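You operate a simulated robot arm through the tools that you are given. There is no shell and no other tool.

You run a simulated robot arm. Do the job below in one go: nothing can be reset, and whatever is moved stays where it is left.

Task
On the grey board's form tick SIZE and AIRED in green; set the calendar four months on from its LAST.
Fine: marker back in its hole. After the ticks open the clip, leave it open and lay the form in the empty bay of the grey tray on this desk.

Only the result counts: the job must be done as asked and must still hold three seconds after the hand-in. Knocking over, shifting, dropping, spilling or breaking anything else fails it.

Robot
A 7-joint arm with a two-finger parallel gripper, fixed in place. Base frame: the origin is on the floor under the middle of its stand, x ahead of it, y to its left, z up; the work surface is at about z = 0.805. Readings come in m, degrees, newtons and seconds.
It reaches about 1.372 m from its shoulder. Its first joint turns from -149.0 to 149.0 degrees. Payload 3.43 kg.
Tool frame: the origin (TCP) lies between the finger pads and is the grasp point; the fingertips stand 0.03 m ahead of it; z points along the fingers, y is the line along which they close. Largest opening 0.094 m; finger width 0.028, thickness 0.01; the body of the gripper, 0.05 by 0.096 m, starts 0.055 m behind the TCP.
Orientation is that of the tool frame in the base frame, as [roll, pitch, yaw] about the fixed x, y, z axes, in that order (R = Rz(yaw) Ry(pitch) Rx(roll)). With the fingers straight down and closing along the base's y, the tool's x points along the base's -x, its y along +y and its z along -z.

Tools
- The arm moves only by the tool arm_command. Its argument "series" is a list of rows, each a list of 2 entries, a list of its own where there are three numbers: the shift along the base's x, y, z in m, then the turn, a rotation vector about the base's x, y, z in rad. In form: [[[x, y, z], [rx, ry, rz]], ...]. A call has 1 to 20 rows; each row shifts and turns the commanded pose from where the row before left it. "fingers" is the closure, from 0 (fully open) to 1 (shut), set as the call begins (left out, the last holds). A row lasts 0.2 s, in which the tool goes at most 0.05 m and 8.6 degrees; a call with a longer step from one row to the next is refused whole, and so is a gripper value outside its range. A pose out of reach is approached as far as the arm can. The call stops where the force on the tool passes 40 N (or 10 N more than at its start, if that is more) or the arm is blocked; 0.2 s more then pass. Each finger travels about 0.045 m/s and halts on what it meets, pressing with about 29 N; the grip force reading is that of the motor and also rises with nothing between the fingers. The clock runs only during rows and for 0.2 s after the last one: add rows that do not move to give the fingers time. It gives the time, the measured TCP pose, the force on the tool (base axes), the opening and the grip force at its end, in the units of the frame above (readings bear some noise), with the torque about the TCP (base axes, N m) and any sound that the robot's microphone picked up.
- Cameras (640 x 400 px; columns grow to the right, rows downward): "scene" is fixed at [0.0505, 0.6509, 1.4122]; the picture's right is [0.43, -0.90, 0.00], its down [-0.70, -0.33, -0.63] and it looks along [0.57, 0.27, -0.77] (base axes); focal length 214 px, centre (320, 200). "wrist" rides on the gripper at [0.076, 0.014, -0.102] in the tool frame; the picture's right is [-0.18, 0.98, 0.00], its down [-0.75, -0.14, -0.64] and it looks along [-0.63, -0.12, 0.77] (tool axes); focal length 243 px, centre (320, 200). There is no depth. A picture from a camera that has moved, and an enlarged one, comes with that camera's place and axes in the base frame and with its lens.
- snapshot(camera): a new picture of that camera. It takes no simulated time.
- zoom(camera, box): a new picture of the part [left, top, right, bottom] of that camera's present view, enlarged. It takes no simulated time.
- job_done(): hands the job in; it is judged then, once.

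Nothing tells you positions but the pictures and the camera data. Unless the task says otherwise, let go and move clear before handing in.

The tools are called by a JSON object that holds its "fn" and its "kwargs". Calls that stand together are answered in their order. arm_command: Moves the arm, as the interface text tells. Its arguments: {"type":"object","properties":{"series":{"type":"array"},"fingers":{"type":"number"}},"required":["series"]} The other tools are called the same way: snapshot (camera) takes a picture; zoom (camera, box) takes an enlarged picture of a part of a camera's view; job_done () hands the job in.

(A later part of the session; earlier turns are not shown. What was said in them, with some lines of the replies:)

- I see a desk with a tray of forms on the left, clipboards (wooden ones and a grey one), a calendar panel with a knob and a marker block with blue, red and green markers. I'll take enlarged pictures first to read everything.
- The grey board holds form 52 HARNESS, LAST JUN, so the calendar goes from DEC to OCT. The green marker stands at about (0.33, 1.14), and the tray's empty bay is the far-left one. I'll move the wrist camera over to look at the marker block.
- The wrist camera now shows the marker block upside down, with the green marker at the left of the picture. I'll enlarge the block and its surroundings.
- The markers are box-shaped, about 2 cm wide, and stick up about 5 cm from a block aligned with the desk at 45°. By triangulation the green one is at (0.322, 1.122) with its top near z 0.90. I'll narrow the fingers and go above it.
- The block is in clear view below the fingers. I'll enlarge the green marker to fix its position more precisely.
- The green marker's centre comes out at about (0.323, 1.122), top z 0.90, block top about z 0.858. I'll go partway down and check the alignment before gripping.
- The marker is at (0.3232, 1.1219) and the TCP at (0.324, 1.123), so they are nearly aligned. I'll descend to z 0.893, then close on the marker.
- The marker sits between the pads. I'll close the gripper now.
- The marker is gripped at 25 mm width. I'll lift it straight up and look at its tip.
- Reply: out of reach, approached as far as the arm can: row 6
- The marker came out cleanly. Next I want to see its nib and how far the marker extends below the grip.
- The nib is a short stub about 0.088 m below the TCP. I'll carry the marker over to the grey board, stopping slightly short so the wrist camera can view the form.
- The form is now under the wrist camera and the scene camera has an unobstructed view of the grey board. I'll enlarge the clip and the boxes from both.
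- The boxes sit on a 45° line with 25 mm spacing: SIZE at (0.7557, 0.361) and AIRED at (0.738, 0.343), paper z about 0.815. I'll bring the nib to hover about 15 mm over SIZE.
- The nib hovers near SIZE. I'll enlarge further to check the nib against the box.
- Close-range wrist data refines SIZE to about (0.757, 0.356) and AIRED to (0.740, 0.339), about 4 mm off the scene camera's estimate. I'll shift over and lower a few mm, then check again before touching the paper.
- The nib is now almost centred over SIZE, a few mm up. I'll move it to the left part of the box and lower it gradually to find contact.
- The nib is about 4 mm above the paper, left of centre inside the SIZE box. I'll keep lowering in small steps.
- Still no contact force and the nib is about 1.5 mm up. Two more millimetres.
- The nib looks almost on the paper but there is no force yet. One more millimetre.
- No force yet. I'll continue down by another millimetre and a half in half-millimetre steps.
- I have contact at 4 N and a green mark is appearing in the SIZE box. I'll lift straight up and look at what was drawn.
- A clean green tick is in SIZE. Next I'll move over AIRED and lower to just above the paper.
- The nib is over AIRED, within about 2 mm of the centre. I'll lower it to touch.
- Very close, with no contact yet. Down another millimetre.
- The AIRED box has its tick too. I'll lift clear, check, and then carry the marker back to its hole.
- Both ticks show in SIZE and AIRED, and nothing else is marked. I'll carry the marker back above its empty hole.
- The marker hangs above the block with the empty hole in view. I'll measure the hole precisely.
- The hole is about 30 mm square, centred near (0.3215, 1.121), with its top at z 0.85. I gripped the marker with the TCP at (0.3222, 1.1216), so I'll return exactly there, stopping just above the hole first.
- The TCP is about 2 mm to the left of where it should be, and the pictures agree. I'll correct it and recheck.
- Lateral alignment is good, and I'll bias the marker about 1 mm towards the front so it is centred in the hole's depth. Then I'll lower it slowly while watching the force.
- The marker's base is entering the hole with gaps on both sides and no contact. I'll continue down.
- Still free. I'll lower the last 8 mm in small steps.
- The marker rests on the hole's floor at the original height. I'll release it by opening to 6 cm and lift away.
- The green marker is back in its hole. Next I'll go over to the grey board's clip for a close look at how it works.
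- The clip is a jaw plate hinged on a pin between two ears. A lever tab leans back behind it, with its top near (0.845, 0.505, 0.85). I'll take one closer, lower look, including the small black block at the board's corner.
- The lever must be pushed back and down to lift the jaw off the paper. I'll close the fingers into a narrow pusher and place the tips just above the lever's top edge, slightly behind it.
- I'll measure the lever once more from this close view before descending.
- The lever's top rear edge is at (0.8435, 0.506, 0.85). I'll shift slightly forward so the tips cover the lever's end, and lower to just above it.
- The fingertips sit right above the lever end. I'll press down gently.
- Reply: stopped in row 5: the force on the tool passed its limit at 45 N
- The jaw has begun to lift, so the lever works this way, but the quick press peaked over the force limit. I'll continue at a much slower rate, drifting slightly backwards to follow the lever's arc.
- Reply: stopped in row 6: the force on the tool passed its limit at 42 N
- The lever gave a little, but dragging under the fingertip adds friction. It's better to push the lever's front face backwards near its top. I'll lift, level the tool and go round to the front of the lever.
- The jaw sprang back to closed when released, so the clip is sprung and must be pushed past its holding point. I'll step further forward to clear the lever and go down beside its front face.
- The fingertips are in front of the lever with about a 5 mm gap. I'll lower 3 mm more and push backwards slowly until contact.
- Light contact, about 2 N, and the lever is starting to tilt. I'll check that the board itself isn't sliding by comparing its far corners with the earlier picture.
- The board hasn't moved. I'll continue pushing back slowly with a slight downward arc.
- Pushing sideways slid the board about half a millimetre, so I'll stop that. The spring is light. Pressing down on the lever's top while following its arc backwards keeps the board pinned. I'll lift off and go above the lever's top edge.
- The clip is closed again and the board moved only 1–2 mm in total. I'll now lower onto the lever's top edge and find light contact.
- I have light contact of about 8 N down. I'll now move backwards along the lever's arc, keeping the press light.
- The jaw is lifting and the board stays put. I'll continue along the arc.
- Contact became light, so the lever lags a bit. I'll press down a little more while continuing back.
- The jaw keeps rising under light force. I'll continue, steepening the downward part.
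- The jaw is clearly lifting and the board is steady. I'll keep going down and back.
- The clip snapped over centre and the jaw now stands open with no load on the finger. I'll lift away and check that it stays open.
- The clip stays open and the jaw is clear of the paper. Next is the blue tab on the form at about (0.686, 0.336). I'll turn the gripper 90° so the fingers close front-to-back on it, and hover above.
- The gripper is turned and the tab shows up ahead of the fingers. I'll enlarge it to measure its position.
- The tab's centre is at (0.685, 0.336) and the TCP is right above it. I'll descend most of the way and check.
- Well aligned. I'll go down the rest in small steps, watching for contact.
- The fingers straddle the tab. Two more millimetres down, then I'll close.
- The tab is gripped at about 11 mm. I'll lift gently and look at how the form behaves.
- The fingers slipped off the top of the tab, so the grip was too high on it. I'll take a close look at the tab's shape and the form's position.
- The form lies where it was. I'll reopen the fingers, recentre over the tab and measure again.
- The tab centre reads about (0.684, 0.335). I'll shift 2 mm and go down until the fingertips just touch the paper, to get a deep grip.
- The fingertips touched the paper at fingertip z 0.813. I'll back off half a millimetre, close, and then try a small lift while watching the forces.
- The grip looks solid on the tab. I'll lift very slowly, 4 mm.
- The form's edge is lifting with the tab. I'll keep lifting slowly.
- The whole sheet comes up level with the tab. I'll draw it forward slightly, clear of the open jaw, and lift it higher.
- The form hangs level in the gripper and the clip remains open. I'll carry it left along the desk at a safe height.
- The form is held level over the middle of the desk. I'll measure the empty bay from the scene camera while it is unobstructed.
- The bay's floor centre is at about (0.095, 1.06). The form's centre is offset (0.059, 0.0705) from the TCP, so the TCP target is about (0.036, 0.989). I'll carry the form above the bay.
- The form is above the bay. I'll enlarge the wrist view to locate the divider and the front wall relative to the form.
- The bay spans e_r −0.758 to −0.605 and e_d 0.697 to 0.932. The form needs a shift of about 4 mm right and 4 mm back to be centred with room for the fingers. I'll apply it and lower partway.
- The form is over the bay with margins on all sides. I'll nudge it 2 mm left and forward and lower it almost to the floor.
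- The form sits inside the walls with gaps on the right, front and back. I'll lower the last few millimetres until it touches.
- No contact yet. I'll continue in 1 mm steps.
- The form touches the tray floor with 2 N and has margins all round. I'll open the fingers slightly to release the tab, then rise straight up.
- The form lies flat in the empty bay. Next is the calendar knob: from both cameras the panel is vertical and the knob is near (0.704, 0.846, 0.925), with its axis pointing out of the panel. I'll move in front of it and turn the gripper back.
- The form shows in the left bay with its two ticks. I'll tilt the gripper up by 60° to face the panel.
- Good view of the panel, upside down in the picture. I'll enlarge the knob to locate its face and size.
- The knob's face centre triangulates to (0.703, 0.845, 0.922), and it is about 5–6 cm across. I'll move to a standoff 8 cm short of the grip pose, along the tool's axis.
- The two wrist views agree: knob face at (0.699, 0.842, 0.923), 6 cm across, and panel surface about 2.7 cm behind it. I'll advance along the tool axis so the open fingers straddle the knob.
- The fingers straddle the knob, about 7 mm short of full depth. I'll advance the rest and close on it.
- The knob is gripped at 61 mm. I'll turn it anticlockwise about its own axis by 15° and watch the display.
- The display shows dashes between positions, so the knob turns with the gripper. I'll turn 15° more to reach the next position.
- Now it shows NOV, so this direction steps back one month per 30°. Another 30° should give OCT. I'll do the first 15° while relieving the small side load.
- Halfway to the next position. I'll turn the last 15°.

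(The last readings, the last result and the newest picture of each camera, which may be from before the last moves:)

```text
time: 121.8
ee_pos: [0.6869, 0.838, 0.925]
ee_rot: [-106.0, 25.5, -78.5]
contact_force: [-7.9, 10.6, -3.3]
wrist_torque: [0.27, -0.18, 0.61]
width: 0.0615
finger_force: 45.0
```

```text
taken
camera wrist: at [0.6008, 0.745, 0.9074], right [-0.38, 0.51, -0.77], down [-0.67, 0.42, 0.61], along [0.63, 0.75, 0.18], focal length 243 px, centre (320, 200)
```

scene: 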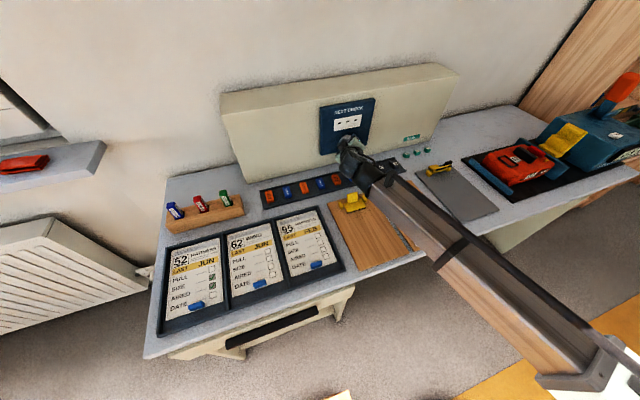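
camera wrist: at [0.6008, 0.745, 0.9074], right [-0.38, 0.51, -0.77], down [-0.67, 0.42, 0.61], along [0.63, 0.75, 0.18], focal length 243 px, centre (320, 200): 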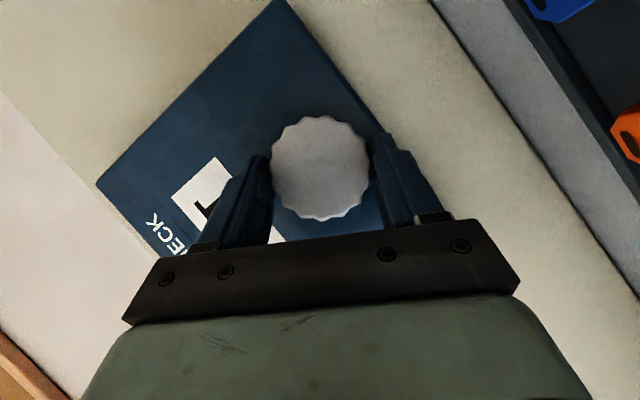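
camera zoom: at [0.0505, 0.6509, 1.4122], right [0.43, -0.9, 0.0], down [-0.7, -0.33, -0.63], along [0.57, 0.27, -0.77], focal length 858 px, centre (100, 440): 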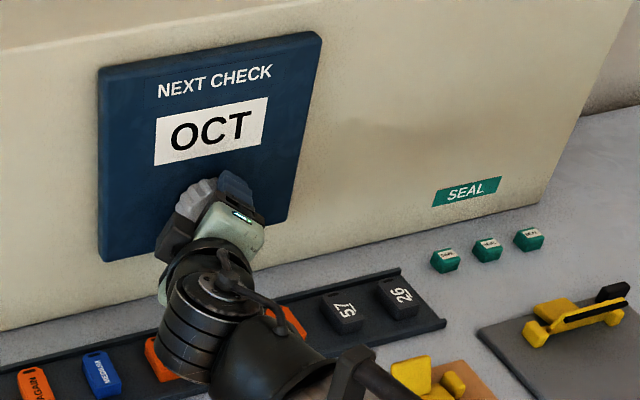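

The display reads OCT. I'll open the fingers to release the knob and check that it holds.

{"fn": "arm_command", "kwargs": {"series": [[[0, 0, 0], [0, 0, 0]], [[0, 0, 0], [0, 0, 0]], [[0, 0, 0], [0, 0, 0]], [[0, 0, 0], [0, 0, 0]]], "fingers": 0}}

{"fn": "zoom", "kwargs": {"camera": "scene", "box": [315, 90, 435, 190]}}

{"fn": "snapshot", "kwargs": {"camera": "wrist"}}

```text
time: 122.8
ee_pos: [0.6874, 0.8383, 0.9273]
ee_rot: [-106.1, 25.5, -78.7]
contact_force: [0.7, 0.3, -0.5]
wrist_torque: [0.04, -0.01, 0.05]
width: 0.094
finger_force: 0.1
```

```text
4.00 times, centred on (375, 140) of scene
camera zoom: at [0.0505, 0.6509, 1.4122], right [0.43, -0.9, 0.0], down [-0.7, -0.33, -0.63], along [0.57, 0.27, -0.77], focal length 858 px, centre (100, 440)
```

zoom: 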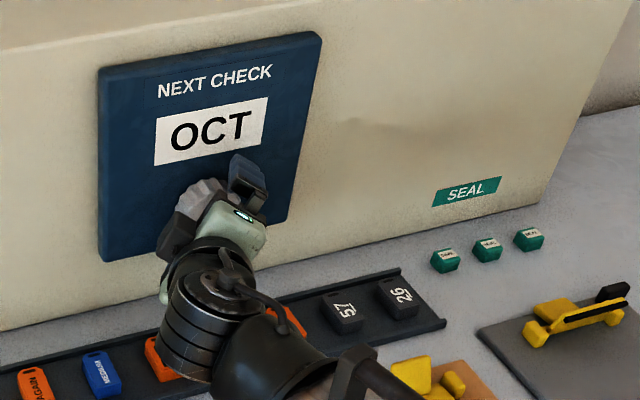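

```text
taken
camera wrist: at [0.6017, 0.7442, 0.9079], right [-0.38, 0.51, -0.77], down [-0.67, 0.42, 0.61], along [0.64, 0.75, 0.18], focal length 243 px, centre (320, 200)
```

wrist: 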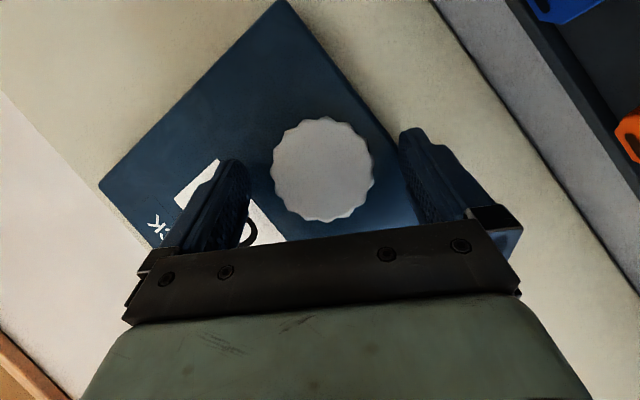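

OCT holds with the fingers open. I'll retreat straight back along the tool axis, clear of the knob.

{"fn": "arm_command", "kwargs": {"series": [[[-0.0092, -0.0031, 0.0025], [0, 0, 0]], [[-0.0184, -0.0061, 0.005], [0, 0, 0]], [[-0.0184, -0.0061, 0.005], [0, 0, 0]], [[-0.0184, -0.0061, 0.005], [0, 0, 0]], [[-0.0184, -0.0061, 0.02], [0, 0, 0]], [[-0.01, -0.0061, 0.03], [0, 0, 0]], [[0, 0, 0], [0, 0, 0]]]}}

{"fn": "snapshot", "kwargs": {"camera": "scene"}}

{"fn": "snapshot", "kwargs": {"camera": "wrist"}}

```text
time: 124.4
ee_pos: [0.5964, 0.8028, 0.993]
ee_rot: [-106.1, 25.4, -78.9]
contact_force: [-0.1, 0.3, -0.8]
wrist_torque: [0.01, -0.01, 0.0]
width: 0.0941
finger_force: 0.1
```

```text
taken
```

scene: 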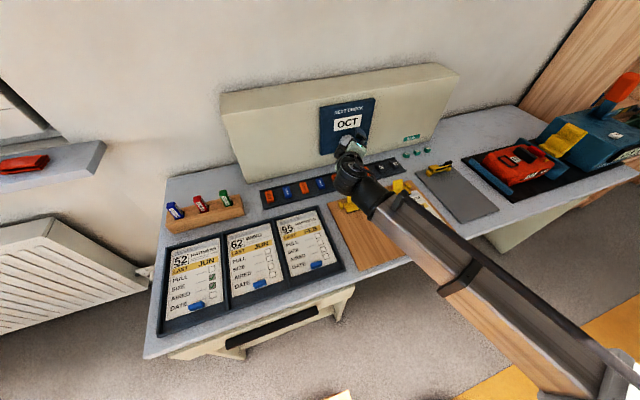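

```text
taken
camera wrist: at [0.51, 0.7098, 0.9749], right [-0.38, 0.51, -0.77], down [-0.67, 0.42, 0.61], along [0.64, 0.75, 0.18], focal length 243 px, centre (320, 200)
```

wrist: 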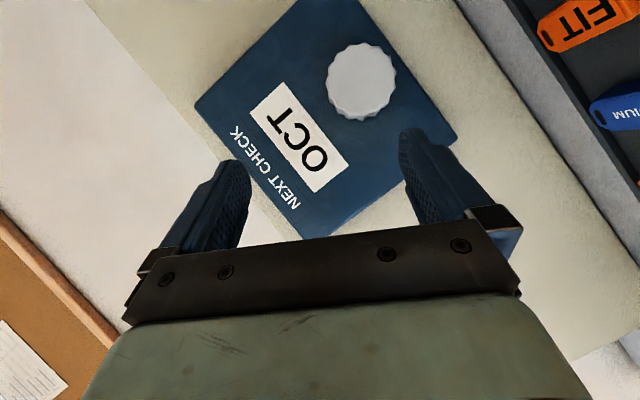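

OCT is set and the gripper is clear of the knob. I'll rise, unwind the roll, and back away so everything can be checked.

{"fn": "arm_command", "kwargs": {"series": [[[0, 0, 0.02], [0, 0, 0]], [[0, 0, 0.02], [0.0926, 0.0926, 0]], [[-0.005, -0.01, 0.02], [0.0926, 0.0926, 0]], [[-0.005, -0.015, 0.02], [0.0926, 0.0926, 0]], [[-0.005, -0.015, 0.02], [0.0926, 0.0926, 0]], [[-0.005, -0.02, 0.02], [0.0926, 0.0926, 0]], [[-0.005, -0.02, 0.02], [0.0926, 0.0926, 0]], [[-0.005, -0.02, 0.01], [0.0926, 0.0926, 0]], [[0, -0.02, 0], [0.0926, 0.0926, 0]], [[0, 0, 0], [-0.0926, 0.0926, 0]], [[0, 0, 0], [-0.0926, 0.0926, 0]], [[0, 0, 0], [-0.0926, 0.0926, 0]], [[0, 0, 0], [-0.0926, 0.0926, 0]], [[0, 0, 0], [-0.0926, 0.0926, 0]], [[0, 0, 0], [-0.0926, 0.0926, 0]], [[0, 0, 0], [-0.0926, 0.0926, 0]], [[0, 0, 0], [-0.0926, 0.0926, 0]], [[0, 0, 0], [0, 0, 0]]]}}

{"fn": "snapshot", "kwargs": {"camera": "scene"}}

{"fn": "snapshot", "kwargs": {"camera": "wrist"}}

```text
time: 128.2
ee_pos: [0.5657, 0.6842, 1.1436]
ee_rot: [-180.0, -0.2, -135.0]
contact_force: [-0.7, -0.8, -0.3]
wrist_torque: [0.03, -0.01, 0.0]
width: 0.0939
finger_force: 0.1
```

```text
taken
```

scene: 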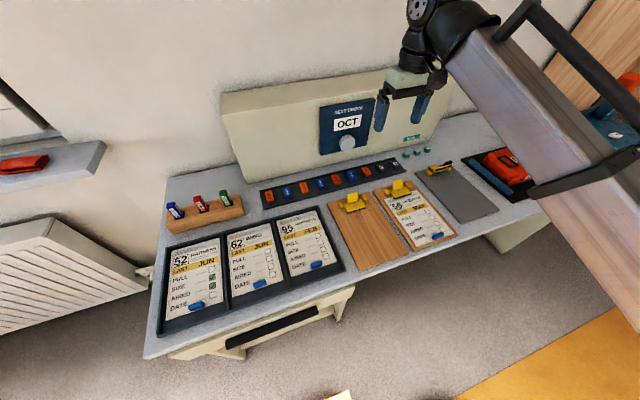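

```text
taken
camera wrist: at [0.5013, 0.6416, 1.2477], right [-0.57, 0.82, 0.0], down [0.63, 0.44, 0.64], along [0.53, 0.36, -0.77], focal length 243 px, centre (320, 200)
```

wrist: 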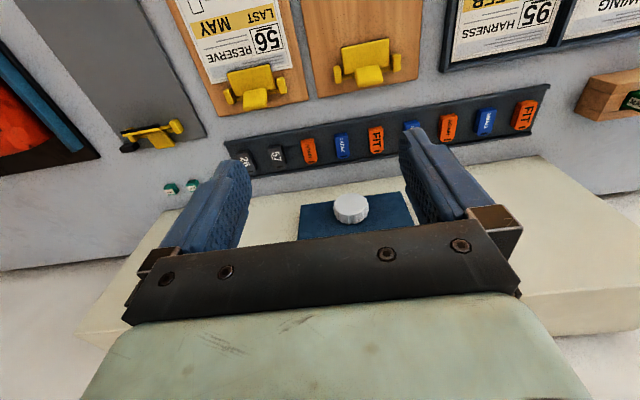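

Everything appears in place. I'll check each item in enlarged views before handing in.

{"fn": "zoom", "kwargs": {"camera": "scene", "box": [140, 220, 350, 345]}}

{"fn": "zoom", "kwargs": {"camera": "scene", "box": [150, 170, 260, 240]}}

{"fn": "zoom", "kwargs": {"camera": "scene", "box": [390, 140, 510, 230]}}

{"fn": "zoom", "kwargs": {"camera": "scene", "box": [250, 90, 440, 215]}}

{"fn": "zoom", "kwargs": {"camera": "scene", "box": [320, 170, 470, 280]}}

```text
3.05 times, centred on (245, 282) of scene
camera zoom: at [0.0505, 0.6509, 1.4122], right [0.43, -0.9, 0.0], down [-0.7, -0.33, -0.63], along [0.57, 0.27, -0.77], focal length 654 px, centre (549, -51)
```

zoom: 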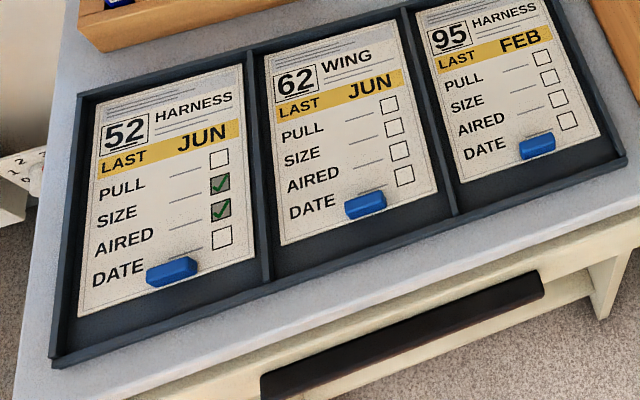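

```text
5.71 times, centred on (205, 205) of scene
camera zoom: at [0.0505, 0.6509, 1.4122], right [0.43, -0.9, 0.0], down [-0.7, -0.33, -0.63], along [0.57, 0.27, -0.77], focal length 1226 px, centre (977, 171)
```

zoom: 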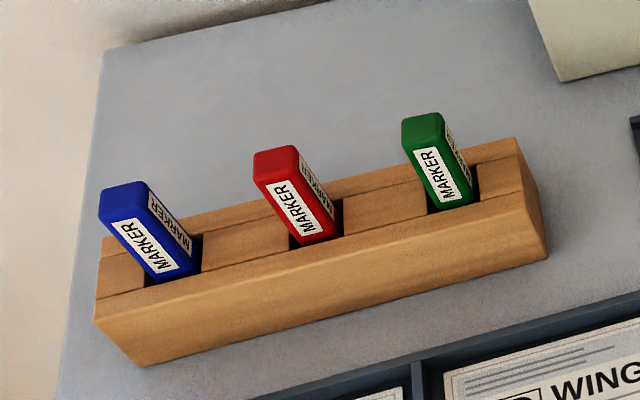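

```text
4.44 times, centred on (450, 185) of scene
camera zoom: at [0.0505, 0.6509, 1.4122], right [0.43, -0.9, 0.0], down [-0.7, -0.33, -0.63], along [0.57, 0.27, -0.77], focal length 953 px, centre (-258, 267)
```

zoom: 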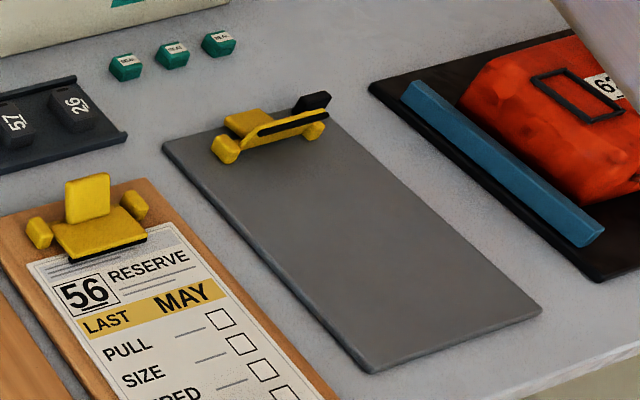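

```text
3.20 times, centred on (345, 152) of scene
camera zoom: at [0.0505, 0.6509, 1.4122], right [0.43, -0.9, 0.0], down [-0.7, -0.33, -0.63], along [0.57, 0.27, -0.77], focal length 686 px, centre (240, 352)
```

zoom: 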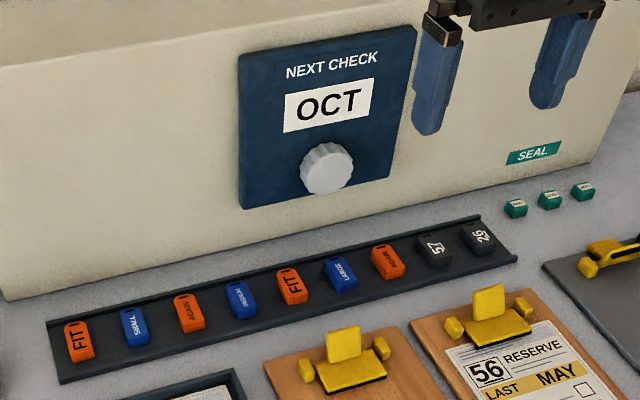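

```text
3.64 times, centred on (395, 225) of scene
camera zoom: at [0.0505, 0.6509, 1.4122], right [0.43, -0.9, 0.0], down [-0.7, -0.33, -0.63], along [0.57, 0.27, -0.77], focal length 780 px, centre (47, 109)
```

zoom: 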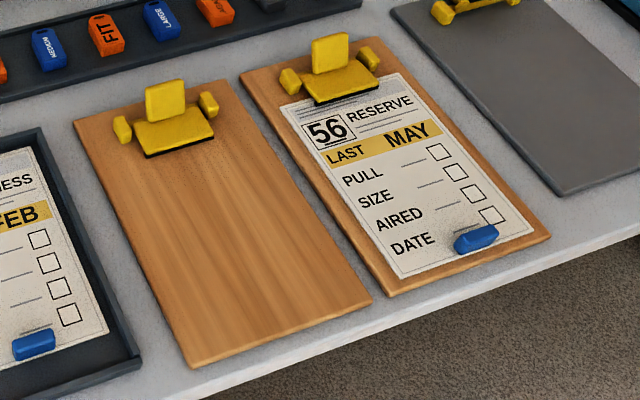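

Everything checks out:
- **Form:** 52 HARNESS lies flat in the left bay of the grey tray, with green ticks in SIZE and AIRED only.
- **Marker:** the green marker is back in its hole.
- **Clip:** the grey board's clip stands open.
- **Calendar:** it reads OCT, four months on from JUN.

The neighbouring objects look as they were; the grey board itself slid about 2 mm while I worked the clip. The arm is clear, so I'm handing in.

{"fn": "job_done", "kwargs": {}}

```text
The job is handed in.
```

The job is done and handed in; no verdict came back, so this rests on my last check of the pictures.

- **Ticks:** form 52 HARNESS from the grey board has green ticks in SIZE and AIRED, and nothing else on it is marked.
- **Marker:** the green marker is back in its hole.
- **Clip:** the grey board's clip is open and stayed open after I let go.
- **Form:** it lies flat inside the empty left bay of the grey tray.
- **Calendar:** it reads OCT, four months on from the form's LAST of JUN.

- **Board moved slightly:** the grey board slid about 2 mm while I was pushing its clip lever. Nothing else looks moved.
- **Tab slip:** my first grip on the form's blue tab slipped off without lifting the form. The second grip held.
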